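You operate a simulated robot arm through the tools that you are given. There is no shell and no other tool.

You run a simulated two-armed robot. Do the job below in one go: nothing can be reset, and whatever is moved stays where it is left.

JOB
Pick up the mice carton with one hand, pass it to the other hand and put it on the top of the side counter. Set down upright: mice carton.

Only the result counts: the job must be done as asked and must still hold three seconds after the hand-in. Knocking over, shifting, dropping, spilling or breaking anything else fails it.

ROBOT AND FRAMES
Two 7-joint arms with two-finger parallel grippers on one trunk, on a base that drives. Base frame: it is fixed to the floor where the robot stands at the start and does not move with it; the origin is under the middle of the robot, x ahead of it, y to its left, z up. Lengths are in mm, angles in rad, forces in N, time in s.
The left shoulder is at the start at [183, 171, 1081], the right one opposite. Places, roughly: top of the side counter [600, -1000, 800]. Payload 4.4 kg a hand.
The TCP of each hand is the grasp point between the finger pads, 23 mm short of the fingertips. In the tool frame z runs along the fingers and y along their closing line. Largest opening 94 mm; finger width 38, thickness 10; the body of the gripper, 54 by 96 mm, starts 39 mm behind the TCP.
Orientation is that of the tool frame in the base frame, as a unit quaternion [w, x, y, z]. With the fingers straight down and closing along the base's y, the tool's x points along the base's -x, its y along +y and its z along -z.

CONTROLS
- The arms move only by the tool play_rows. It takes "left_moves", "right_moves" or both (then of equal length, played together; a hand with none holds still); each is a list of rows, each an object of numbers (a shift or turn left out is 0, a gripper value left out holds the last): "tx", "ty", "tz": the shift along the tool's x, y, z in units of 50 mm (1.0 is 50 mm); "wx", "wy", "wz": the turn, a rotation vector about the tool's x, y, z in units of 6 degrees (1.0 is 6 degrees). In form: [{"tx": .., "ty": .., "tz": .., "wx": .., "wy": .., "wz": ..}, ...]. A call has 1 to 20 rows; each row shifts and turns the commanded pose from where the row before left it, along the tool's axes as they then stand. "left_claw" and "right_claw" are, for a hand that has rows, the opening, from 0 (shut) to 1 (fully open), set as the call begins (left out, the last holds). A call with a number of a shift or a turn outside -1 to 1 is refused whole. Rows are played at 5 a second. More than 50 mm and 0.15 rad between two rows, or a gripper value outside its range, and nothing of the call is played. Where a pose cannot be reached the arm comes as near as it can. A force on the tool above 40 N (or 10 N above the force at the start of the call, whichever is more), or a blocked arm, ends the call early, and 0.2 s more pass. The fingers move at their own pace (about 72 mm/s each) and stop on an object; they squeeze with about 36 N. The grip force told is the motor's: it shows also when the fingers shut on nothing. Time passes only in rows, and 0.2 s behind the last, so rows that do not move let the fingers close. It gives the time, the measured TCP pose, the force on the tool (base axes), the opening and the grip force at its end, in the units of the frame above (readings bear some noise), with the torque about the TCP (base axes, N m) and any sound that the robot's microphone picked up.
- Cameras (640 x 400 px; columns grow to the right, rows downward): "scene" is now at [309.1, -30.3, 1208.8]; the picture's right is [-0.34, -0.94, 0.00], its down [-0.57, 0.20, -0.80] and it looks along [0.75, -0.27, -0.61] (base axes); focal length 214 px, centre (320, 200). "left" rides on the left gripper at [86, -16, -75] in its tool frame; the picture's right is [0.18, 0.98, 0.00], its down [-0.58, 0.11, -0.81] and it looks along [-0.79, 0.15, 0.59] (tool axes); focal length 243 px, centre (320, 200). "right" rides on the right gripper at [86, 16, -74] in its tool frame; the picture's right is [-0.18, 0.98, 0.00], its down [-0.58, -0.11, -0.81] and it looks along [-0.79, -0.15, 0.59] (tool axes); focal length 243 px, centre (320, 200). There is no depth. A picture from a camera that has moved, and an enlarged one, comes with that camera's place and axes in the base frame and with its lens.
- snapshot(camera): a new picture of that camera. No time passes.
- lift_body(by): slides the trunk up (or, below 0, down) by that many mm; the arms and the scene camera ride with it, the base frame stays. It gives what a move gives, with no picture.
- roll_base(legs): drives the robot by 1 to 6 legs, each [ahead, left, turn to the left] in mm, mm and rad, along the robot's own axes; the way and the turn of a leg run together, so that a leg with both is an arc; at most 1500 mm and 3.142 rad a leg. The arms and the cameras ride along, it lands a little off, and it stops where it bumps. It gives what a move gives.
- head_to(pan, tilt): turns the head with the scene camera to pan (to the left, within 1.396 rad either way) and tilt (down, from -0.506 to 1.204), counted from straight ahead of the robot. It gives what a move gives.
- enlarge(camera, box): a new picture of the part [left, top, right, bottom] of that camera's present view, enlarged. No time passes.
- sign_off(): hands the job in; it is judged then, once.

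Nothing tells you exact positions but the pictures and the camera data. Unless the task says otherwise, let go and move clear before handing in.

The tools are called after "Emit:" as name(argument=value, ...) on one line, values as JSON. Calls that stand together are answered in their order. play_rows: Moves the arms, as the interface text tells. Its arguments: {"type":"object","properties":{"left_moves":{"type":"array"},"left_claw":{"type":"number"},"right_moves":{"type":"array"},"right_claw":{"type":"number"}},"required":[]} The other tools are called the same way: lift_body (by) slides the trunk up or down; roll_base (legs) drives the base; head_to (pan, tilt) turns the head that bears the scene camera; snapshot (camera) takes a picture; enlarge (camera, box) takes an enlarged picture of a part of a camera's view; sign_off () hands the job in.

At the start:

```text
time_s: 0.0
left_ee_pos: [630.9, 78.7, 1087.0]
left_tcp_rot: [0.0, 0.001, 1.0, 0.0]
left_force: [0.5, -0.1, 0.2]
left_moment: [0.02, 0.0, -0.03]
left_grip_width: 93.8
left_gripper_force: 0.1
right_ee_pos: [448.4, -451.5, 1041.0]
right_tcp_rot: [0.001, 0.0, 1.0, 0.0]
right_force: [0.5, 0.7, 0.1]
right_moment: [0.04, 0.0, 0.0]
right_grip_width: 93.7
right_gripper_force: 0.0
trunk travel left (down, up): [-100.0, 288.0]
robot x, y, heading: [1.4, -1.1, -0.001]
head pan, tilt: [-0.342, 0.651]
```

scene: 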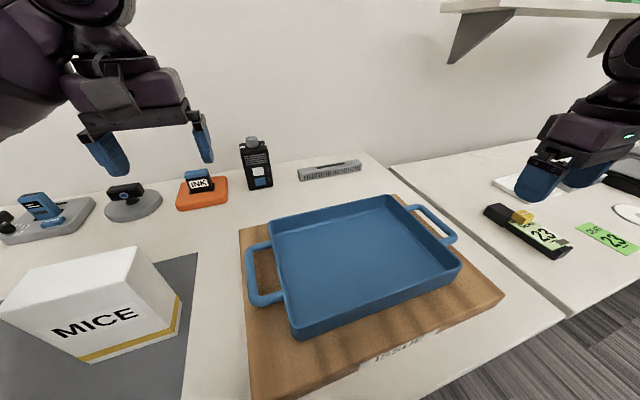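
right: 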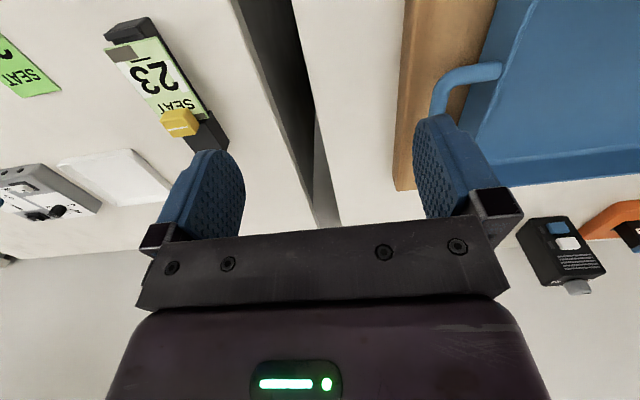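
left: 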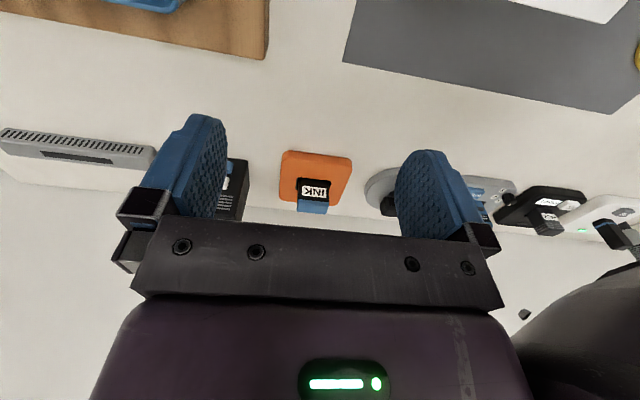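

The mice carton stands on a grey mat at the left of the main counter, and the side counter is on the right past a gap. I'll look around with the head first, to locate the carton and free space on the side counter.

Emit:
head_to(pan=0.5, tilt=0.8)

Emit:
snapshot(camera="scene")

Emit:
head_to(pan=-1.0, tilt=0.7)

Emit:
snapshot(camera="scene")

```text
time_s: 1.2
left_ee_pos: [630.4, 78.8, 1087.5]
left_tcp_rot: [0.0, 0.0, 1.0, 0.0]
left_force: [0.0, 0.1, 0.0]
left_moment: [0.03, 0.05, 0.02]
left_grip_width: 93.8
left_gripper_force: 0.0
right_ee_pos: [447.5, -451.8, 1040.8]
right_tcp_rot: [-0.001, 0.0, 1.0, 0.0]
right_force: [1.5, 0.5, -0.3]
right_moment: [0.03, 0.0, 0.02]
right_grip_width: 93.8
right_gripper_force: 0.0
trunk travel left (down, up): [-100.0, 288.0]
robot x, y, heading: [-0.8, -0.8, -0.002]
head pan, tilt: [0.499, 0.799]
```

```text
taken
camera scene: at [298.3, 37.3, 1196.4], right [0.48, -0.88, 0.0], down [-0.63, -0.34, -0.7], along [0.61, 0.33, -0.72], focal length 214 px, centre (320, 200)
```

scene: 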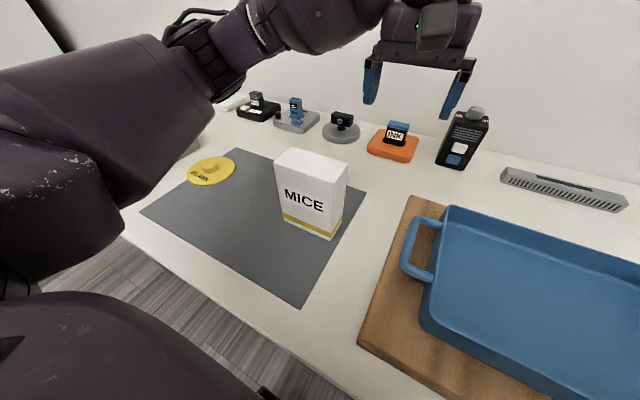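

```text
time_s: 2.8
left_ee_pos: [630.9, 80.0, 1086.6]
left_tcp_rot: [0.0, 0.0, 1.0, 0.0]
left_force: [-0.1, -0.2, -0.2]
left_moment: [0.0, 0.06, -0.01]
left_grip_width: 94.0
left_gripper_force: 0.0
right_ee_pos: [447.9, -451.0, 1040.7]
right_tcp_rot: [0.0, 0.0, 1.0, 0.001]
right_force: [0.4, 0.1, -0.4]
right_moment: [0.03, -0.03, 0.02]
right_grip_width: 94.1
right_gripper_force: 0.0
trunk travel left (down, up): [-100.0, 288.0]
robot x, y, heading: [-0.3, -1.8, -0.002]
head pan, tilt: [-1.0, 0.7]
```

```text
taken
camera scene: at [273.4, -72.6, 1204.6], right [-0.84, -0.54, 0.0], down [-0.35, 0.54, -0.76], along [0.41, -0.64, -0.64], focal length 214 px, centre (320, 200)
```

scene: 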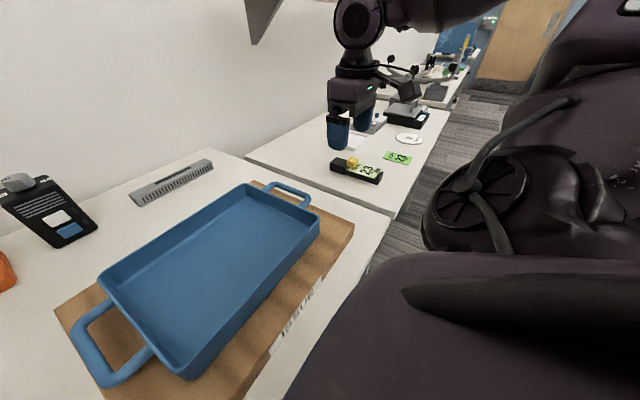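

I see the carton on the grey mat and the side counter with a few items on it. I'll enlarge both regions to measure the carton and find a clear spot.

Emit:
enlarge(camera="scene", box=[240, 60, 480, 220])

Emit:
head_to(pan=0.5, tilt=0.8)

Emit:
enlarge(camera="scene", box=[230, 120, 390, 260])

```text
2.50 times, centred on (360, 140) of scene
camera zoom: at [273.4, -72.6, 1204.6], right [-0.84, -0.54, 0.0], down [-0.35, 0.54, -0.76], along [0.41, -0.64, -0.64], focal length 536 px, centre (220, 350)
```

zoom: 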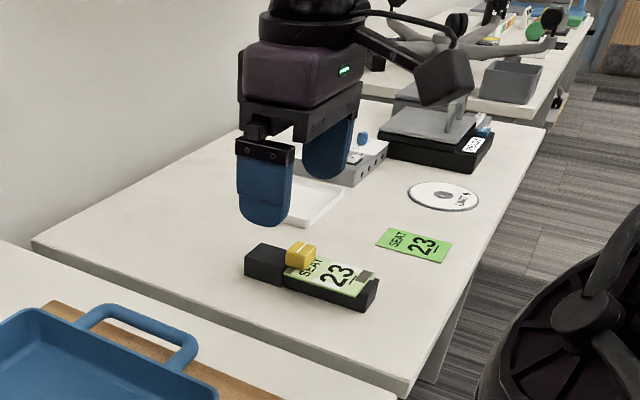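

```text
time_s: 4.4
left_ee_pos: [631.2, 79.2, 1087.0]
left_tcp_rot: [0.0, -0.001, 1.0, 0.0]
left_force: [0.3, -0.8, 0.5]
left_moment: [0.01, 0.02, -0.02]
left_grip_width: 94.1
left_gripper_force: 0.0
right_ee_pos: [448.1, -450.9, 1041.4]
right_tcp_rot: [0.0, 0.0, 1.0, 0.0]
right_force: [0.4, -0.4, -0.8]
right_moment: [0.01, 0.0, 0.01]
right_grip_width: 93.9
right_gripper_force: 0.0
trunk travel left (down, up): [-100.0, 288.0]
robot x, y, heading: [1.8, -1.5, 0.002]
head pan, tilt: [0.499, 0.799]
```

```text
2.86 times, centred on (310, 190) of scene
camera zoom: at [298.3, 37.4, 1196.4], right [0.48, -0.88, 0.0], down [-0.63, -0.34, -0.7], along [0.61, 0.33, -0.72], focal length 613 px, centre (349, 229)
```

zoom: 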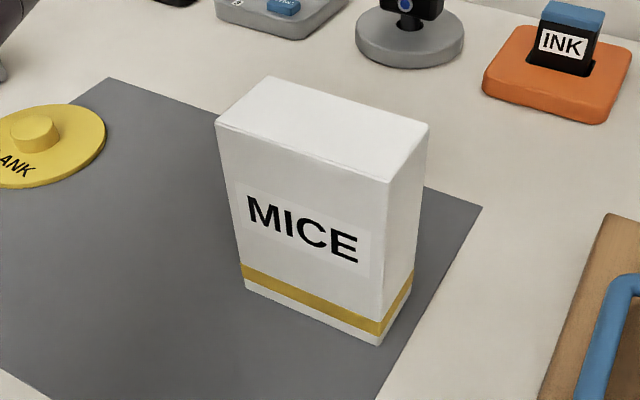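

Taking the counter at about z=800, the carton spans about x 535–598, y 144–263, z 800–967. The side counter runs about x 330–915, y −520 to −1550. I'll move the left hand over to the carton's left side, so it can grip horizontally, and look at the floor on the right.

Emit:
play_rows(left_moves=[{"tx": 0.16, "ty": 0.85}, {"tx": 0.16, "ty": 0.85}, {"tx": 0.16, "ty": 0.85}, {"tx": 0.16, "ty": 0.85}, {"tx": 0.16, "ty": 0.85}, {"tx": 0.16, "ty": 0.85}, {"tx": 0.16, "ty": 0.85}, {"tx": 0.16, "ty": 0.85}], left_claw=1)

Emit:
head_to(pan=-1.39, tilt=0.8)

Emit:
snapshot(camera="scene")

Emit:
head_to(pan=-1.0, tilt=0.3)

Emit:
snapshot(camera="scene")

```text
time_s: 6.2
left_ee_pos: [564.9, 416.9, 1090.8]
left_tcp_rot: [0.002, 0.0, 1.0, 0.001]
left_force: [0.1, -0.7, -0.1]
left_moment: [0.02, 0.0, 0.04]
left_grip_width: 93.8
left_gripper_force: 0.0
right_ee_pos: [446.7, -452.2, 1042.3]
right_tcp_rot: [0.002, 0.0, 1.0, 0.001]
right_force: [-0.1, -0.2, -1.2]
right_moment: [0.02, -0.06, -0.03]
right_grip_width: 94.0
right_gripper_force: 0.0
trunk travel left (down, up): [-100.0, 288.0]
robot x, y, heading: [1.9, 1.0, -0.003]
head pan, tilt: [0.499, 0.799]
```

```text
time_s: 8.0
left_ee_pos: [567.5, 419.2, 1086.8]
left_tcp_rot: [0.0, 0.0, 1.0, -0.001]
left_force: [-0.7, 0.3, 1.2]
left_moment: [0.03, 0.03, 0.03]
left_grip_width: 94.0
left_gripper_force: 0.1
right_ee_pos: [448.8, -451.2, 1040.1]
right_tcp_rot: [0.0, 0.0, 1.0, 0.001]
right_force: [-0.7, 0.0, -0.2]
right_moment: [0.02, -0.03, -0.02]
right_grip_width: 94.2
right_gripper_force: 0.2
trunk travel left (down, up): [-100.0, 288.0]
robot x, y, heading: [0.2, 0.0, 0.001]
head pan, tilt: [-1.389, 0.799]
```

```text
taken
camera scene: at [242.1, -80.5, 1196.4], right [-0.98, -0.18, 0.0], down [-0.13, 0.71, -0.7], along [0.13, -0.69, -0.72], focal length 214 px, centre (320, 200)
```

scene: 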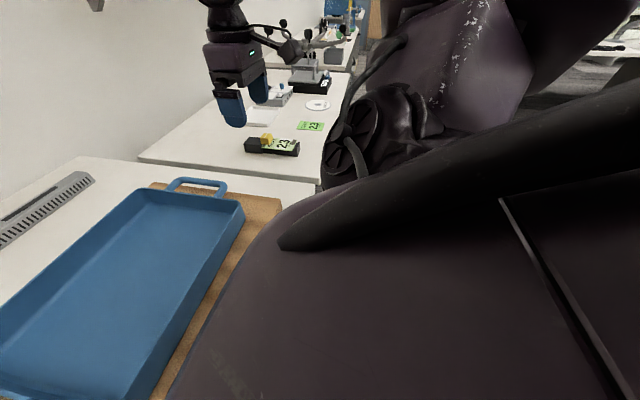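

```text
time_s: 8.9
left_ee_pos: [568.5, 418.5, 1086.6]
left_tcp_rot: [0.0, 0.0, 1.0, 0.0]
left_force: [-0.3, -1.0, 0.1]
left_moment: [-0.01, 0.03, 0.02]
left_grip_width: 93.9
left_gripper_force: 0.0
right_ee_pos: [448.6, -452.1, 1041.1]
right_tcp_rot: [0.0, -0.001, 1.0, 0.0]
right_force: [-0.5, -1.0, 0.3]
right_moment: [0.01, 0.01, 0.01]
right_grip_width: 94.0
right_gripper_force: 0.0
trunk travel left (down, up): [-100.0, 288.0]
robot x, y, heading: [2.4, 2.2, -0.002]
head pan, tilt: [-1.0, 0.3]
```

```text
taken
camera scene: at [277.8, -79.8, 1240.7], right [-0.84, -0.54, 0.0], down [-0.16, 0.25, -0.95], along [0.52, -0.8, -0.3], focal length 214 px, centre (320, 200)
```

scene: 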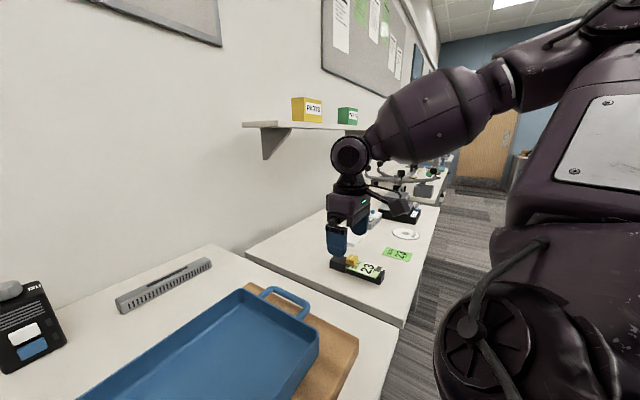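

The round black part is the robot's own arm, and the aisle to the right is clear floor. Next I'll turn the left hand to point its fingers toward −y with the camera on top.

Emit:
play_rows(left_moves=[{"wz": -1}, {"wz": -1}, {"wz": -1}, {"wz": -1}, {"wz": -1}, {"wz": -1}, {"wz": -1}, {"wz": -1}, {"wz": -1}, {"wz": -1}, {"wz": -1}, {"wz": -1}, {"wz": -1}, {"wz": -1}, {"wz": -1}, {}])

```text
time_s: 12.3
left_ee_pos: [565.9, 420.2, 1087.0]
left_tcp_rot: [0.0, 0.708, -0.706, 0.0]
left_force: [0.1, -0.6, -0.5]
left_moment: [0.02, 0.02, -0.02]
left_grip_width: 93.9
left_gripper_force: 0.1
right_ee_pos: [448.1, -450.4, 1040.9]
right_tcp_rot: [0.0, 0.0, 1.0, 0.0]
right_force: [-0.4, -0.2, 0.6]
right_moment: [-0.01, -0.02, -0.01]
right_grip_width: 94.1
right_gripper_force: 0.1
trunk travel left (down, up): [-100.0, 288.0]
robot x, y, heading: [-4.0, -1.2, -0.0]
head pan, tilt: [-1.0, 0.3]
```

The left hand has turned about vertical as intended. Now I'll tip it so the fingers point horizontally toward the carton.

Emit:
play_rows(left_moves=[{"wy": 1}, {"wy": 1}, {"wy": 1}, {"wy": 1}, {"wy": 1}, {"wy": 1}, {"wy": 1}, {"wy": 1}, {"wy": 1}, {"wy": 1}, {"wy": 1}, {"wy": 1}, {"wy": 1}, {"wy": 1}, {"wy": 1}, {}])

Emit:
head_to(pan=0.6, tilt=0.7)

Emit:
snapshot(camera="scene")

Emit:
snapshot(camera="left")

```text
time_s: 15.8
left_ee_pos: [475.6, 411.1, 1044.5]
left_tcp_rot: [0.49, 0.509, -0.508, 0.493]
left_force: [-0.5, -0.1, -0.6]
left_moment: [0.01, 0.0, 0.0]
left_grip_width: 94.0
left_gripper_force: 0.1
left hand out of reach, approached as far as the arm can: row 13, 14, 15
right_ee_pos: [447.7, -452.1, 1041.7]
right_tcp_rot: [0.0, 0.0, 1.0, 0.0]
right_force: [-0.1, -0.5, 0.8]
right_moment: [-0.01, -0.01, 0.0]
right_grip_width: 93.9
right_gripper_force: 0.1
trunk travel left (down, up): [-100.0, 288.0]
robot x, y, heading: [2.6, 2.0, -0.001]
head pan, tilt: [-1.0, 0.3]
```

```text
time_s: 17.4
left_ee_pos: [475.7, 413.4, 1044.6]
left_tcp_rot: [0.489, 0.51, -0.507, 0.493]
left_force: [-0.4, 0.2, -0.4]
left_moment: [0.0, 0.0, -0.01]
left_grip_width: 94.3
left_gripper_force: 0.1
right_ee_pos: [447.0, -450.4, 1041.2]
right_tcp_rot: [-0.001, 0.0, 1.0, -0.001]
right_force: [-0.4, -0.7, -0.2]
right_moment: [-0.03, 0.0, 0.03]
right_grip_width: 94.2
right_gripper_force: 0.0
trunk travel left (down, up): [-100.0, 288.0]
robot x, y, heading: [0.1, 2.5, 0.001]
head pan, tilt: [0.6, 0.7]
```

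```text
taken
camera scene: at [297.6, 46.7, 1204.7], right [0.56, -0.83, 0.0], down [-0.53, -0.36, -0.77], along [0.63, 0.43, -0.64], focal length 214 px, centre (320, 200)
```

scene: 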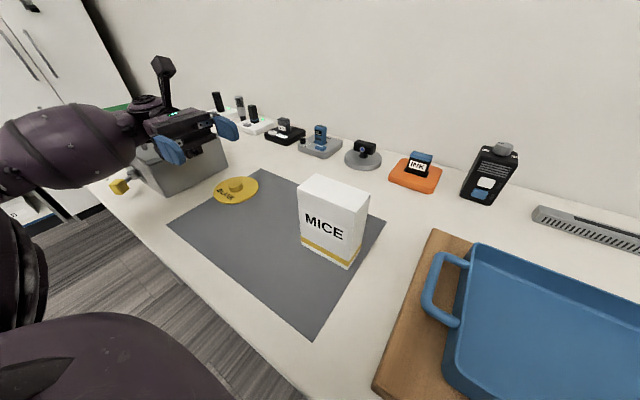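

```text
taken
camera left: at [491.8, 484.3, 1134.7], right [-0.98, -0.01, 0.18], down [-0.11, 0.83, -0.55], along [-0.15, -0.56, -0.81], focal length 243 px, centre (320, 200)
```

left: 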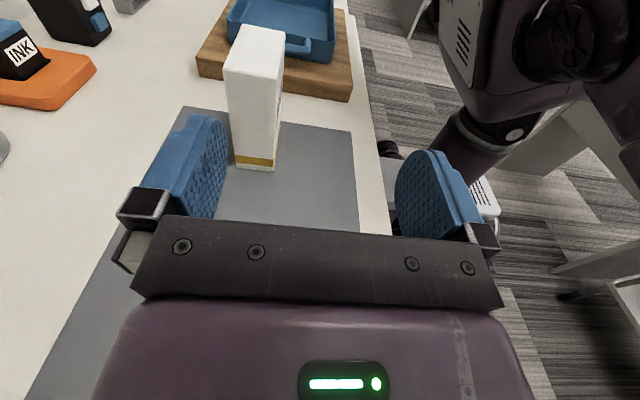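

Triangulating from both views, the main counter is nearer z≈845. That puts the carton at about x 507–563, y 132–237, z 845–993. The left hand was a bit out of reach there, so I'll bring it inward and check which pose it resumes from.

Emit:
play_rows(left_moves=[{"tz": 1}, {"tz": 1}, {}])

Emit:
snapshot(camera="left")

```text
time_s: 18.2
left_ee_pos: [464.8, 313.9, 1041.0]
left_tcp_rot: [0.499, 0.501, -0.5, 0.5]
left_force: [0.0, -0.8, 0.3]
left_moment: [0.02, 0.0, 0.01]
left_grip_width: 94.2
left_gripper_force: 0.0
left hand out of reach, approached as far as the arm can: row 1, 2
right_ee_pos: [448.3, -451.2, 1041.3]
right_tcp_rot: [0.0, 0.001, 1.0, -0.001]
right_force: [0.7, -0.5, 0.0]
right_moment: [0.01, -0.03, -0.03]
right_grip_width: 93.9
right_gripper_force: 0.1
trunk travel left (down, up): [-100.0, 288.0]
robot x, y, heading: [-0.3, -0.5, -0.006]
head pan, tilt: [0.6, 0.7]
```

```text
taken
camera left: at [480.7, 387.1, 1127.6], right [-0.98, 0.0, 0.18], down [-0.11, 0.81, -0.58], along [-0.15, -0.59, -0.79], focal length 243 px, centre (320, 200)
```

left: 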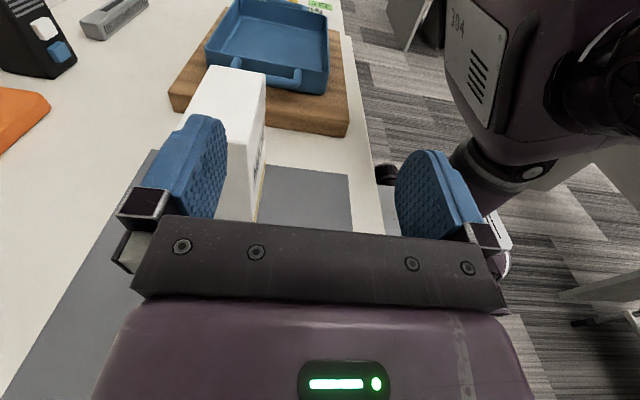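

The orientation is now exact, but the arm held back in x. I'll do a small move down and forward to see how it follows.

Emit:
play_rows(left_moves=[{"tx": -0.8}, {"tx": -0.4, "ty": -0.4}, {}])

```text
time_s: 19.0
left_ee_pos: [463.4, 327.0, 1008.0]
left_tcp_rot: [0.498, 0.501, -0.5, 0.5]
left_force: [-0.3, -0.2, 0.3]
left_moment: [-0.01, -0.01, 0.01]
left_grip_width: 94.2
left_gripper_force: 0.0
left hand out of reach, approached as far as the arm can: row 1, 2
right_ee_pos: [447.3, -452.8, 1041.5]
right_tcp_rot: [0.0, 0.0, 1.0, 0.001]
right_force: [1.0, -0.7, -0.3]
right_moment: [-0.02, 0.0, -0.02]
right_grip_width: 93.8
right_gripper_force: 0.0
trunk travel left (down, up): [-100.0, 288.0]
robot x, y, heading: [-3.1, -0.3, 0.002]
head pan, tilt: [0.6, 0.7]
```

The arm seems to hit a joint limit with the fingers fully horizontal, since the commanded pose is kept and it can't follow in x. I'll relax the pitch by 18°, so the fingers point toward −y and slightly down, and see whether it then reaches.

Emit:
play_rows(left_moves=[{"wy": -1}, {"wy": -1}, {"wy": -1}, {}])

```text
time_s: 20.0
left_ee_pos: [462.4, 326.5, 1007.5]
left_tcp_rot: [0.416, 0.572, -0.572, 0.416]
left_force: [-0.7, 0.1, -0.1]
left_moment: [-0.01, -0.03, 0.01]
left_grip_width: 93.8
left_gripper_force: 0.0
right_ee_pos: [448.5, -452.1, 1041.2]
right_tcp_rot: [-0.001, 0.0, 1.0, -0.001]
right_force: [0.0, -0.2, -0.5]
right_moment: [0.01, 0.02, 0.0]
right_grip_width: 93.7
right_gripper_force: 0.2
trunk travel left (down, up): [-100.0, 288.0]
robot x, y, heading: [0.5, 0.6, -0.001]
head pan, tilt: [0.6, 0.7]
```

Reachable again: pose commands resume from the reached pose. Now I'll move forward in x at this tilt to line up with the carton.

Emit:
play_rows(left_moves=[{"ty": -0.5}, {"ty": -0.5}, {"ty": -0.48}, {}])

Emit:
snapshot(camera="left")

Emit:
snapshot(camera="scene")

```text
time_s: 21.0
left_ee_pos: [534.7, 326.4, 1008.4]
left_tcp_rot: [-0.416, -0.572, 0.573, -0.415]
left_force: [0.2, 0.2, -0.2]
left_moment: [0.0, -0.01, 0.03]
left_grip_width: 94.0
left_gripper_force: 0.0
right_ee_pos: [447.5, -451.3, 1041.6]
right_tcp_rot: [-0.001, 0.0, 1.0, 0.0]
right_force: [0.2, 0.0, 0.2]
right_moment: [0.03, -0.03, 0.03]
right_grip_width: 94.2
right_gripper_force: 0.1
trunk travel left (down, up): [-100.0, 288.0]
robot x, y, heading: [-1.9, 0.1, 0.001]
head pan, tilt: [0.6, 0.7]
```

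```text
taken
camera left: at [551.3, 370.9, 1114.7], right [-0.98, -0.06, 0.17], down [-0.11, 0.95, -0.3], along [-0.15, -0.32, -0.94], focal length 243 px, centre (320, 200)
```

left: 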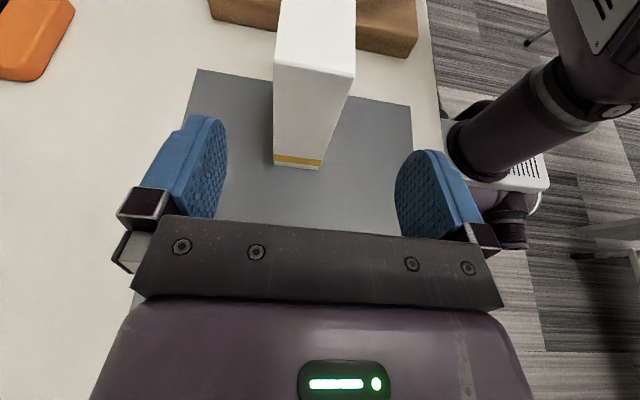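

```text
taken
camera scene: at [297.2, 46.8, 1204.8], right [0.56, -0.83, 0.0], down [-0.53, -0.36, -0.77], along [0.63, 0.43, -0.64], focal length 214 px, centre (320, 200)
```

scene: 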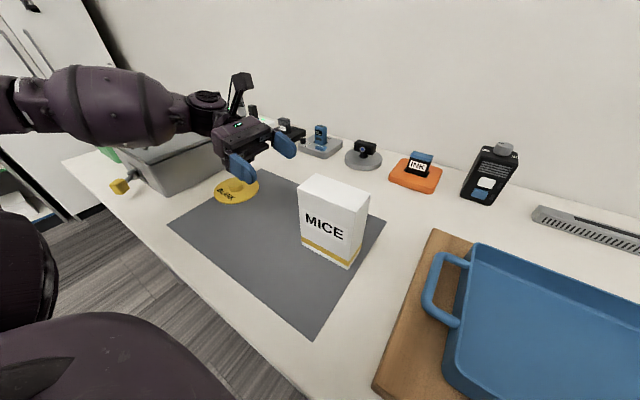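

The hand is now lined up at x≈535, with the carton centre at x≈538 and its left face at y≈238. I'll lower to a pre-grasp pose just left of the carton and look again.

Emit:
play_rows(left_moves=[{"tx": -0.2, "ty": -0.011, "tz": 0.218}, {"tx": -0.2, "ty": -0.011, "tz": 0.218}, {"tx": -0.2, "ty": -0.011, "tz": 0.218}, {"tx": -0.2, "ty": -0.011, "tz": 0.218}, {"tx": -0.2, "ty": -0.011, "tz": 0.218}, {"tx": -0.19, "ty": -0.011, "tz": 0.217}, {}])

Emit:
snapshot(camera="left")

Emit:
snapshot(camera="scene")

```text
time_s: 22.6
left_ee_pos: [500.5, 298.7, 960.1]
left_tcp_rot: [0.414, 0.573, -0.572, 0.415]
left_force: [-0.1, 0.2, 0.2]
left_moment: [-0.01, 0.0, -0.04]
left_grip_width: 93.8
left_gripper_force: 0.1
left hand out of reach, approached as far as the arm can: row 2, 3, 4, 5, 6
right_ee_pos: [447.6, -452.3, 1040.7]
right_tcp_rot: [0.0, 0.0, 1.0, -0.001]
right_force: [0.3, 0.0, -0.6]
right_moment: [0.0, 0.04, 0.01]
right_grip_width: 93.9
right_gripper_force: 0.0
trunk travel left (down, up): [-100.0, 288.0]
robot x, y, heading: [-4.6, 0.1, -0.002]
head pan, tilt: [0.6, 0.7]
```

```text
taken
camera left: at [516.7, 342.6, 1066.5], right [-0.98, -0.06, 0.17], down [-0.11, 0.95, -0.3], along [-0.15, -0.32, -0.94], focal length 243 px, centre (320, 200)
```

left: 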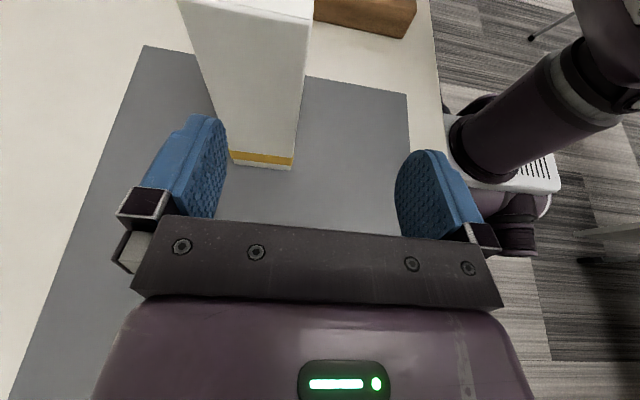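

```text
taken
camera scene: at [297.6, 46.8, 1204.6], right [0.56, -0.83, 0.0], down [-0.53, -0.36, -0.76], along [0.63, 0.43, -0.64], focal length 214 px, centre (320, 200)
```

scene: 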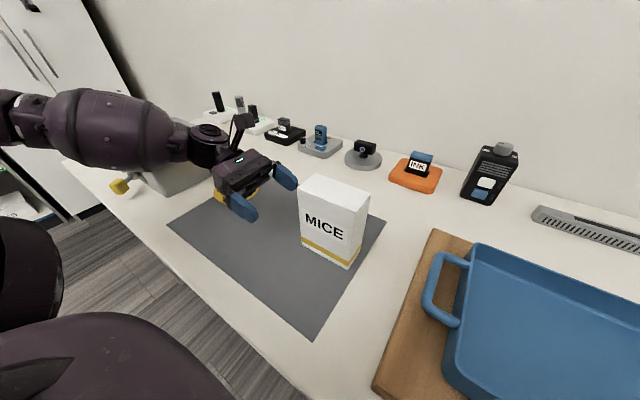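

The arm can't get low at that x from this trunk height. I'll return to the reachable pose, raise the right hand out of the way, and then lower the trunk so the left hand reaches the right height.

Emit:
play_rows(left_moves=[{"tx": 0.248, "tz": -0.272}, {"tx": 0.248, "tz": -0.272, "ty": -0.35}, {"tx": 0.248, "tz": -0.272, "ty": -0.35}, {}], right_moves=[{"tz": -0.667}, {"tz": -0.667}, {"tz": -0.667}, {}])

```text
time_s: 23.6
left_ee_pos: [534.6, 326.7, 1007.7]
left_tcp_rot: [0.416, 0.572, -0.571, 0.416]
left_force: [0.3, 0.2, 0.9]
left_moment: [-0.03, -0.01, 0.0]
left_grip_width: 93.9
left_gripper_force: 0.0
right_ee_pos: [447.2, -450.8, 1141.0]
right_tcp_rot: [0.0, 0.0, 1.0, 0.0]
right_force: [0.4, -0.7, 1.3]
right_moment: [-0.01, -0.01, 0.02]
right_grip_width: 94.0
right_gripper_force: 0.1
trunk travel left (down, up): [-100.0, 288.0]
robot x, y, heading: [-0.3, -0.6, -0.002]
head pan, tilt: [0.6, 0.7]
```

The left hand is back at the reachable pose. Lowering the trunk by 95 mm now.

Emit:
lift_body(by=-95)

Emit:
snapshot(camera="left")

Emit:
snapshot(camera="scene")

```text
time_s: 24.9
left_ee_pos: [536.1, 326.2, 914.5]
left_tcp_rot: [-0.416, -0.571, 0.572, -0.416]
left_force: [-0.5, 0.0, 0.4]
left_moment: [-0.01, 0.02, -0.01]
left_grip_width: 93.9
left_gripper_force: 0.1
right_ee_pos: [447.0, -451.6, 1047.3]
right_tcp_rot: [0.001, -0.001, 1.0, 0.0]
right_force: [0.0, -0.5, 0.9]
right_moment: [0.0, -0.03, 0.0]
right_grip_width: 93.9
right_gripper_force: 0.0
trunk travel left (down, up): [-5.0, 383.0]
robot x, y, heading: [0.4, -0.9, -0.001]
head pan, tilt: [0.6, 0.7]
```

```text
taken
camera left: at [551.1, 370.4, 1020.2], right [-0.98, -0.06, 0.17], down [-0.11, 0.95, -0.3], along [-0.15, -0.32, -0.94], focal length 243 px, centre (320, 200)
```

left: 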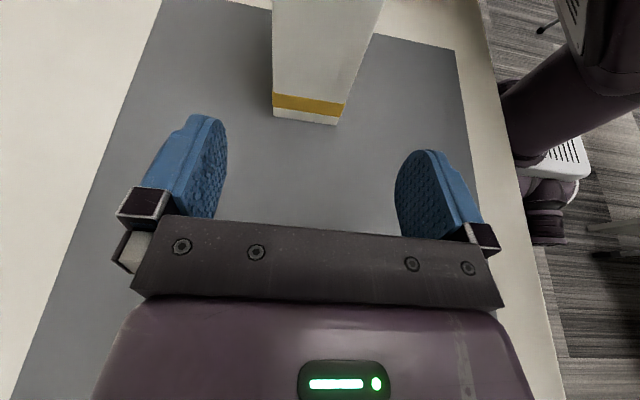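

```text
taken
camera scene: at [371.6, 46.8, 1089.0], right [0.56, -0.83, 0.0], down [-0.53, -0.36, -0.77], along [0.63, 0.43, -0.64], focal length 214 px, centre (320, 200)
```

scene: 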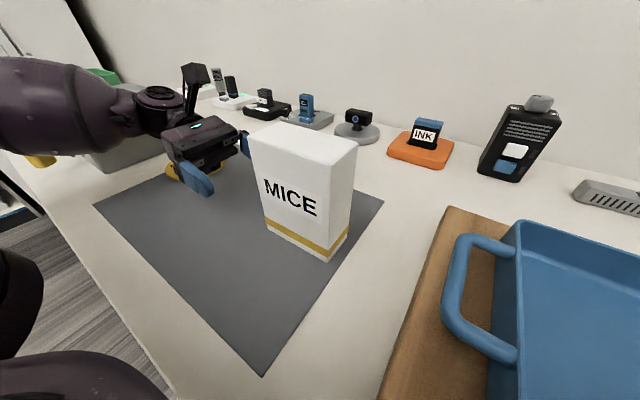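

The left hand is now at z≈914, and the carton (centre x≈539, left face y≈238) is straight ahead of its fingers. I'll go halfway in, then check reach and alignment.

Emit:
play_rows(left_moves=[{"tx": 0.149, "ty": -0.02, "tz": 0.531}, {"tx": 0.149, "ty": -0.02, "tz": 0.531}, {}])

Emit:
snapshot(camera="left")

```text
time_s: 25.7
left_ee_pos: [536.6, 271.3, 911.7]
left_tcp_rot: [-0.416, -0.572, 0.572, -0.416]
left_force: [-0.1, 0.5, 0.5]
left_moment: [0.0, 0.0, 0.03]
left_grip_width: 93.9
left_gripper_force: 0.0
right_ee_pos: [447.5, -451.3, 1046.3]
right_tcp_rot: [0.0, -0.001, 1.0, 0.0]
right_force: [0.6, -0.5, -0.7]
right_moment: [-0.02, 0.02, -0.01]
right_grip_width: 94.1
right_gripper_force: 0.1
trunk travel left (down, up): [-5.0, 383.0]
robot x, y, heading: [-1.5, -0.9, 0.002]
head pan, tilt: [0.6, 0.7]
```

```text
taken
camera left: at [553.5, 315.0, 1017.3], right [-0.98, -0.06, 0.17], down [-0.11, 0.95, -0.3], along [-0.15, -0.32, -0.94], focal length 243 px, centre (320, 200)
```

left: 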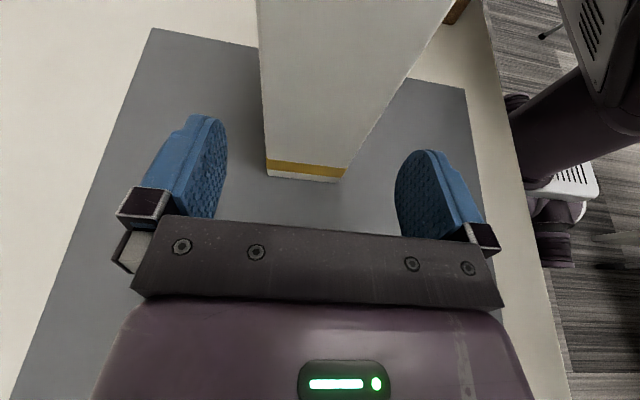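

Alignment is good. Now I'll slide in the rest of the way so the pads straddle the carton's left end.

Emit:
play_rows(left_moves=[{"tx": 0.103, "ty": -0.013, "tz": 0.354}, {"tx": 0.103, "ty": -0.013, "tz": 0.354}, {"tx": 0.103, "ty": -0.013, "tz": 0.354}, {}])

Emit:
snapshot(camera="left")

Emit:
snapshot(camera="scene")

```text
time_s: 26.7
left_ee_pos: [538.3, 216.2, 907.8]
left_tcp_rot: [-0.415, -0.572, 0.573, -0.415]
left_force: [-0.5, -0.8, 0.6]
left_moment: [0.02, -0.01, 0.01]
left_grip_width: 93.9
left_gripper_force: 0.0
right_ee_pos: [448.3, -452.2, 1046.3]
right_tcp_rot: [0.0, 0.0, 1.0, 0.001]
right_force: [-0.3, 0.2, -0.4]
right_moment: [-0.02, -0.02, 0.02]
right_grip_width: 94.1
right_gripper_force: 0.0
trunk travel left (down, up): [-5.0, 383.0]
robot x, y, heading: [0.5, 4.0, 0.002]
head pan, tilt: [0.6, 0.7]
```

```text
taken
camera left: at [555.9, 259.7, 1015.2], right [-0.98, -0.06, 0.17], down [-0.11, 0.95, -0.3], along [-0.15, -0.32, -0.94], focal length 243 px, centre (320, 200)
```

left: 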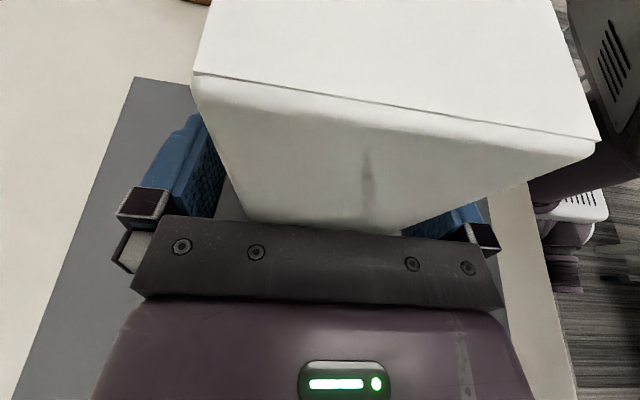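

```text
taken
camera scene: at [372.3, 46.9, 1088.6], right [0.57, -0.83, 0.0], down [-0.53, -0.36, -0.76], along [0.63, 0.43, -0.64], focal length 214 px, centre (320, 200)
```

scene: 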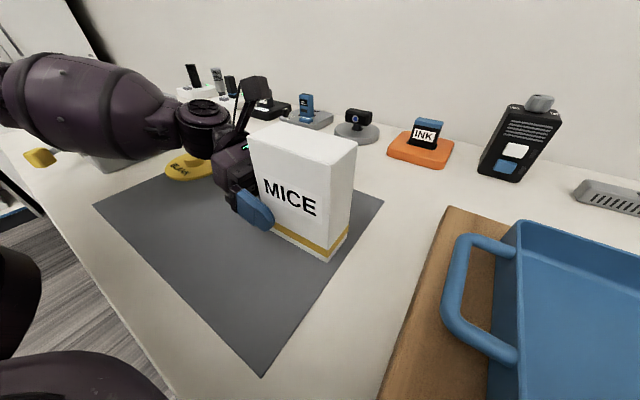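

The fingers straddle the carton's left end. Closing the left gripper now.

Emit:
play_rows(left_moves=[{}, {}, {}, {}, {}], left_claw=0)

Emit:
snapshot(camera="scene")

```text
time_s: 27.9
left_ee_pos: [539.7, 215.3, 909.0]
left_tcp_rot: [-0.416, -0.572, 0.572, -0.415]
left_force: [1.1, 0.2, 1.4]
left_moment: [-0.03, 0.02, 0.16]
left_grip_width: 54.8
left_gripper_force: 35.4
right_ee_pos: [448.0, -451.5, 1046.7]
right_tcp_rot: [0.0, 0.0, 1.0, 0.0]
right_force: [-0.2, 0.6, -0.6]
right_moment: [-0.01, -0.01, -0.02]
right_grip_width: 94.2
right_gripper_force: 0.0
trunk travel left (down, up): [-5.0, 383.0]
robot x, y, heading: [0.0, 1.4, -0.001]
head pan, tilt: [0.6, 0.7]
```

```text
taken
camera scene: at [372.3, 46.7, 1088.6], right [0.56, -0.83, 0.0], down [-0.53, -0.36, -0.76], along [0.63, 0.43, -0.64], focal length 214 px, centre (320, 200)
```

scene: 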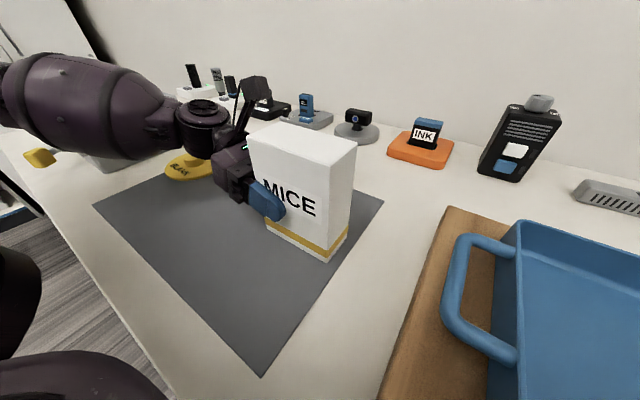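

The grip is firm at 54.8 mm. I'll lift a little with the trunk and check the load and that the carton stays put in the hand.

Emit:
lift_body(by=25)

Emit:
snapshot(camera="scene")

Emit:
snapshot(camera="left")

```text
time_s: 28.6
left_ee_pos: [540.5, 216.6, 932.4]
left_tcp_rot: [0.416, 0.573, -0.572, 0.415]
left_force: [0.2, 0.0, -3.4]
left_moment: [0.05, 0.07, -0.04]
left_grip_width: 54.8
left_gripper_force: 36.7
right_ee_pos: [450.0, -450.0, 1070.7]
right_tcp_rot: [-0.001, 0.0, 1.0, 0.0]
right_force: [0.2, 0.9, -0.5]
right_moment: [0.0, 0.02, 0.02]
right_grip_width: 94.0
right_gripper_force: 0.0
trunk travel left (down, up): [-30.0, 358.0]
robot x, y, heading: [1.1, 3.2, -0.004]
head pan, tilt: [0.6, 0.7]
```

```text
taken
camera scene: at [358.7, 46.8, 1116.3], right [0.56, -0.83, 0.0], down [-0.53, -0.36, -0.76], along [0.63, 0.43, -0.64], focal length 214 px, centre (320, 200)
```

scene: 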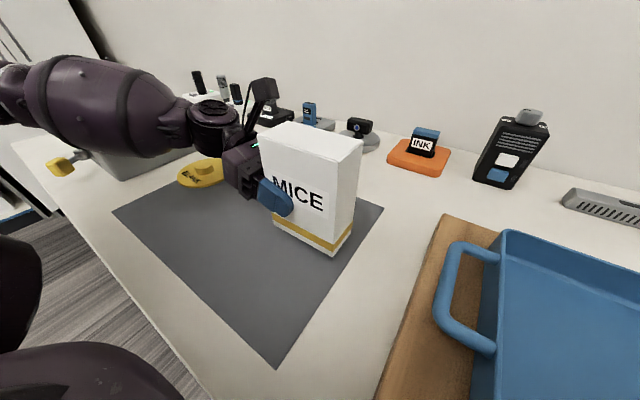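

```text
taken
camera left: at [557.5, 260.2, 1038.7], right [-0.98, -0.06, 0.18], down [-0.11, 0.95, -0.3], along [-0.15, -0.32, -0.94], focal length 243 px, centre (320, 200)
```

left: 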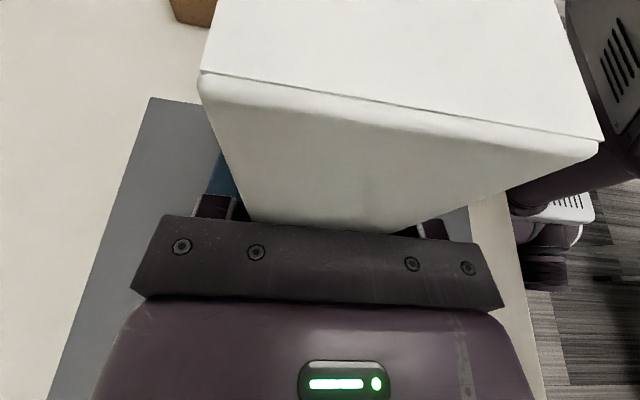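

The carton is light (about 4 N) and lifted cleanly. I'll raise it further with the trunk and turn the right gripper so it closes along x, with its camera to the right.

Emit:
lift_body(by=100)

Emit:
play_rows(right_moves=[{"wz": -1}, {"wz": -1}, {"wz": -1}, {"wz": -1}, {"wz": -1}, {"wz": -1}, {"wz": -1}, {"wz": -1}, {"wz": -1}, {"wz": -1}, {"wz": -1}, {"wz": -1}, {"wz": -1}, {"wz": -1}, {"wz": -1}, {}], right_claw=1)

Emit:
snapshot(camera="scene")

```text
time_s: 29.9
left_ee_pos: [494.5, 217.4, 1124.8]
left_tcp_rot: [-0.337, -0.515, 0.621, -0.486]
left_force: [1.5, 0.2, -3.7]
left_moment: [0.09, 0.0, -0.02]
left_grip_width: 54.8
left_gripper_force: 35.8
right_ee_pos: [450.0, -450.9, 1169.7]
right_tcp_rot: [-0.002, 0.0, 1.0, 0.0]
right_force: [1.0, -0.1, 0.0]
right_moment: [0.04, 0.01, 0.0]
right_grip_width: 94.1
right_gripper_force: 0.0
trunk travel left (down, up): [-130.0, 258.0]
robot x, y, heading: [-2.0, -0.1, 0.002]
head pan, tilt: [0.6, 0.7]
```

```text
time_s: 33.4
left_ee_pos: [494.0, 217.5, 1126.1]
left_tcp_rot: [-0.338, -0.514, 0.621, -0.486]
left_force: [0.2, 0.4, -2.1]
left_moment: [0.1, -0.02, 0.0]
left_grip_width: 54.7
left_gripper_force: 36.4
right_ee_pos: [447.6, -451.9, 1170.5]
right_tcp_rot: [0.0, 0.708, -0.706, 0.0]
right_force: [0.1, 0.5, 0.7]
right_moment: [0.05, 0.03, 0.01]
right_grip_width: 94.0
right_gripper_force: 0.1
trunk travel left (down, up): [-130.0, 258.0]
robot x, y, heading: [0.0, 1.2, -0.002]
head pan, tilt: [0.6, 0.7]
```

```text
taken
camera scene: at [267.1, 46.9, 1241.9], right [0.56, -0.83, 0.0], down [-0.53, -0.36, -0.76], along [0.63, 0.43, -0.64], focal length 214 px, centre (320, 200)
```

scene: 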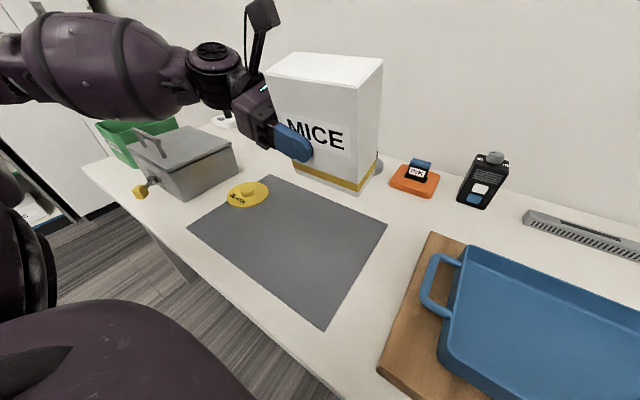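

The trunk lift rolled the left wrist about 15°, so the carton is tilted but still held firmly. I'll rotate the hand back level about the base y axis.

Emit:
play_rows(left_moves=[{"wx": -0.255, "wz": -0.782}, {"wx": -0.255, "wz": -0.782}, {"wx": -0.255, "wz": -0.782}, {}])

Emit:
snapshot(camera="scene")

Emit:
snapshot(camera="left")

```text
time_s: 34.4
left_ee_pos: [483.6, 221.8, 1127.6]
left_tcp_rot: [-0.415, -0.572, 0.573, -0.415]
left_force: [-0.2, 0.1, -3.3]
left_moment: [0.11, 0.0, 0.02]
left_grip_width: 54.8
left_gripper_force: 35.5
left hand out of reach, approached as far as the arm can: row 2, 3
right_ee_pos: [447.7, -451.1, 1170.5]
right_tcp_rot: [0.0, 0.707, -0.707, -0.001]
right_force: [-0.6, -0.1, 0.5]
right_moment: [0.01, -0.02, -0.04]
right_grip_width: 93.9
right_gripper_force: 0.1
trunk travel left (down, up): [-130.0, 258.0]
robot x, y, heading: [0.2, -2.3, 0.002]
head pan, tilt: [0.6, 0.7]
```

```text
taken
camera scene: at [267.1, 46.8, 1241.9], right [0.56, -0.83, 0.0], down [-0.53, -0.36, -0.76], along [0.63, 0.43, -0.64], focal length 214 px, centre (320, 200)
```

scene: 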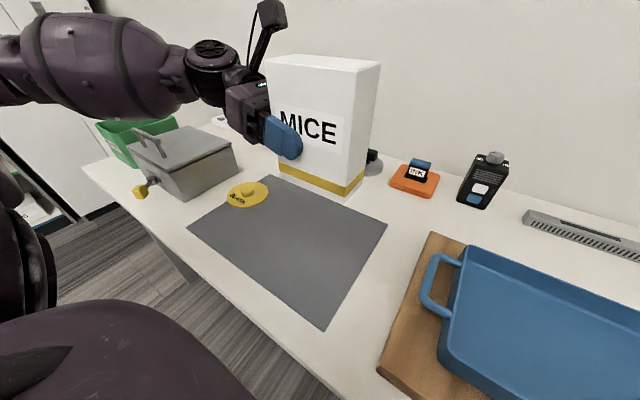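

```text
taken
camera left: at [499.2, 266.6, 1233.3], right [-0.98, -0.06, 0.17], down [-0.11, 0.95, -0.3], along [-0.15, -0.31, -0.94], focal length 243 px, centre (320, 200)
```

left: 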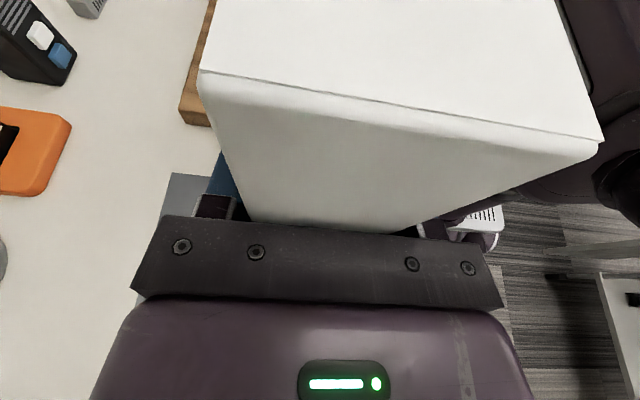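

The carton is level again and hasn't slipped in the grip. I'll bring it lower and toward the middle for the handover.

Emit:
play_rows(left_moves=[{"tx": -0.3045, "tz": 0.5195}, {"tx": -0.3045, "tz": 0.5195}, {"tx": -0.3045, "tz": 0.5195}, {"tx": -0.3045, "tz": 0.5195}, {}])

Emit:
snapshot(camera="scene")

```text
time_s: 35.5
left_ee_pos: [442.1, 195.3, 1066.0]
left_tcp_rot: [0.413, 0.573, -0.573, 0.415]
left_force: [0.2, -1.0, -3.0]
left_moment: [0.06, -0.02, -0.04]
left_grip_width: 54.6
left_gripper_force: 35.7
left hand out of reach, approached as far as the arm can: row 1, 2, 3, 4
right_ee_pos: [447.5, -452.2, 1170.8]
right_tcp_rot: [0.0, 0.707, -0.707, -0.001]
right_force: [0.2, -0.1, -0.1]
right_moment: [0.0, 0.0, 0.02]
right_grip_width: 93.7
right_gripper_force: 0.0
trunk travel left (down, up): [-130.0, 258.0]
robot x, y, heading: [-2.4, 2.7, -0.001]
head pan, tilt: [0.6, 0.7]
```

```text
taken
camera scene: at [267.0, 46.7, 1241.9], right [0.56, -0.83, 0.0], down [-0.53, -0.36, -0.76], along [0.63, 0.43, -0.64], focal length 214 px, centre (320, 200)
```

scene: 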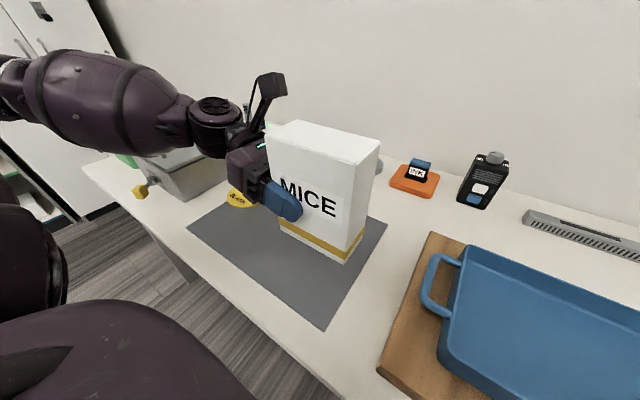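

The trunk leans forward as it lowers, which extends the reach. I'll lower it again so the handover can happen at comfortable reach for both arms; the carton's bottom stays about 60 mm above the mat.

Emit:
lift_body(by=-90)

Emit:
snapshot(camera="scene")

```text
time_s: 36.6
left_ee_pos: [475.3, 194.2, 908.0]
left_tcp_rot: [0.496, 0.619, -0.511, 0.332]
left_force: [-0.8, -1.5, 3.8]
left_moment: [-0.61, -0.04, -0.06]
left_grip_width: 54.8
left_gripper_force: 36.0
right_ee_pos: [453.3, -450.7, 1083.7]
right_tcp_rot: [0.006, 0.708, -0.706, -0.008]
right_force: [-0.9, -0.5, 0.0]
right_moment: [0.01, 0.02, -0.02]
right_grip_width: 93.9
right_gripper_force: 0.0
trunk travel left (down, up): [-49.0, 339.0]
robot x, y, heading: [-0.7, 3.4, 0.003]
head pan, tilt: [0.6, 0.7]
stopped: the force on the tool passed its limit at 84 N (the readings are from after the stop); the commanded pose is now the measured one
```

```text
taken
camera scene: at [343.7, 47.1, 1139.8], right [0.57, -0.82, 0.0], down [-0.53, -0.36, -0.77], along [0.63, 0.43, -0.64], focal length 214 px, centre (320, 200)
```

scene: 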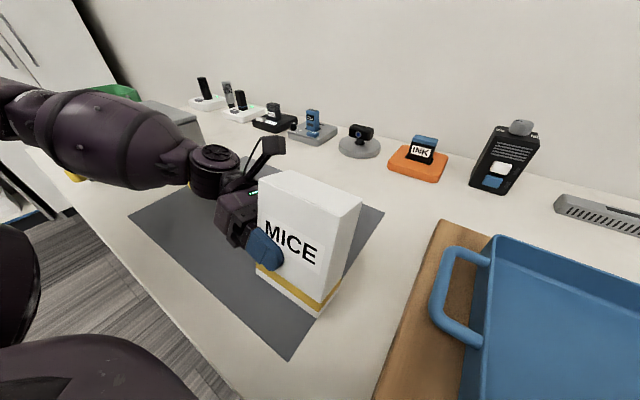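

The trunk lowering tipped the left wrist again and the carton touched the mat, which stopped the move. It's still gripped, so I'll lift the hand straight up first and check the carton.

Emit:
play_rows(left_moves=[{"tx": 0.368, "ty": 0.11, "tz": -0.116}, {"tx": 0.368, "ty": 0.11, "tz": -0.116}, {"tx": 0.368, "ty": 0.11, "tz": -0.116}, {}])

Emit:
snapshot(camera="scene")

Emit:
snapshot(camera="left")

```text
time_s: 37.6
left_ee_pos: [485.6, 195.4, 943.0]
left_tcp_rot: [0.496, 0.619, -0.511, 0.331]
left_force: [-0.5, -0.6, -4.2]
left_moment: [0.06, 0.0, 0.01]
left_grip_width: 54.8
left_gripper_force: 36.4
left hand out of reach, approached as far as the arm can: row 1, 2, 3
right_ee_pos: [453.3, -449.4, 1085.3]
right_tcp_rot: [0.007, 0.709, -0.706, -0.008]
right_force: [0.0, 0.7, -0.8]
right_moment: [0.0, 0.03, -0.01]
right_grip_width: 93.8
right_gripper_force: 0.2
trunk travel left (down, up): [-49.0, 339.0]
robot x, y, heading: [0.7, -0.2, 0.003]
head pan, tilt: [0.6, 0.7]
```

```text
taken
camera scene: at [343.9, 47.2, 1140.1], right [0.57, -0.82, 0.0], down [-0.53, -0.36, -0.76], along [0.63, 0.43, -0.64], focal length 214 px, centre (320, 200)
```

scene: 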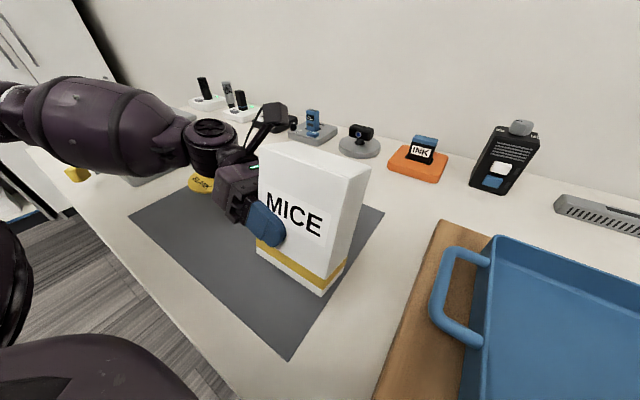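

```text
taken
camera left: at [531.3, 240.0, 1040.3], right [-0.9, -0.04, 0.44], down [-0.18, 0.95, -0.27], along [-0.4, -0.32, -0.86], focal length 243 px, centre (320, 200)
```

left: 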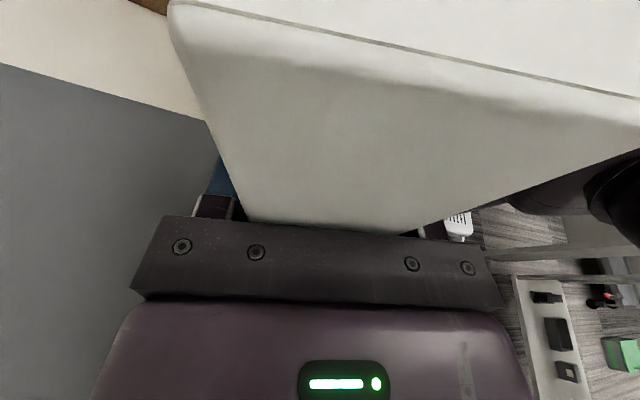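

The carton slid about 7 mm in the grip but is still held firmly. Pointing the left hand straight sideways is at its wrist limit, so I'll yaw the whole hand toward forward-right, which suits the left arm better, and then level it.

Emit:
play_rows(left_moves=[{"wx": 0.765, "wy": 0.229, "wz": -0.241}, {"wx": 0.765, "wy": 0.229, "wz": -0.241}, {"wx": 0.765, "wy": 0.229, "wz": -0.241}, {"wx": 0.765, "wy": 0.229, "wz": -0.241}, {}])

```text
time_s: 38.8
left_ee_pos: [524.7, 219.6, 922.9]
left_tcp_rot: [0.429, 0.7, -0.394, 0.413]
left_force: [0.9, 0.4, -3.4]
left_moment: [0.06, 0.04, -0.01]
left_grip_width: 54.6
left_gripper_force: 35.8
left hand out of reach, approached as far as the arm can: row 1, 2, 3, 4
right_ee_pos: [454.0, -450.9, 1085.4]
right_tcp_rot: [0.006, 0.708, -0.706, -0.008]
right_force: [0.6, 1.0, 0.0]
right_moment: [0.01, -0.02, 0.04]
right_grip_width: 94.0
right_gripper_force: 0.0
trunk travel left (down, up): [-49.0, 339.0]
robot x, y, heading: [-0.3, 0.2, -0.0]
head pan, tilt: [0.6, 0.7]
```

The yaw took, with some drift. Now I'll level the roll while raising the hand.

Emit:
play_rows(left_moves=[{"tx": 0.275, "ty": 0.08, "tz": -0.087, "wx": 0.2025, "wz": 0.635}, {"tx": 0.28, "ty": 0.05, "tz": -0.087, "wx": 0.2025, "wz": 0.635}, {"tx": 0.285, "ty": 0.03, "tz": -0.09, "wx": 0.2025, "wz": 0.635}, {"tx": 0.285, "tz": -0.09, "wx": 0.2025, "wz": 0.635}, {}])

Emit:
snapshot(camera="scene")

```text
time_s: 40.0
left_ee_pos: [544.4, 229.6, 960.4]
left_tcp_rot: [0.34, 0.659, -0.466, 0.482]
left_force: [1.0, -0.3, -3.4]
left_moment: [0.1, 0.07, 0.0]
left_grip_width: 54.6
left_gripper_force: 36.3
left hand out of reach, approached as far as the arm can: row 1, 3
right_ee_pos: [453.5, -450.2, 1085.7]
right_tcp_rot: [0.007, 0.708, -0.706, -0.008]
right_force: [-0.2, 0.4, 0.0]
right_moment: [0.0, -0.02, 0.0]
right_grip_width: 94.3
right_gripper_force: 0.0
trunk travel left (down, up): [-49.0, 339.0]
robot x, y, heading: [-0.5, 3.6, 0.0]
head pan, tilt: [0.6, 0.7]
```

```text
taken
camera scene: at [343.9, 47.3, 1140.1], right [0.57, -0.82, 0.0], down [-0.53, -0.36, -0.76], along [0.63, 0.43, -0.64], focal length 214 px, centre (320, 200)
```

scene: 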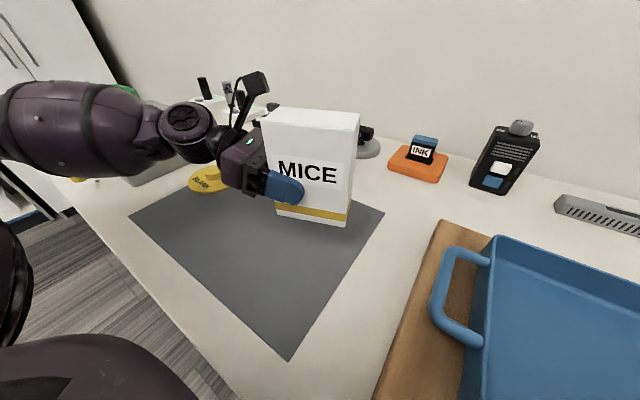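

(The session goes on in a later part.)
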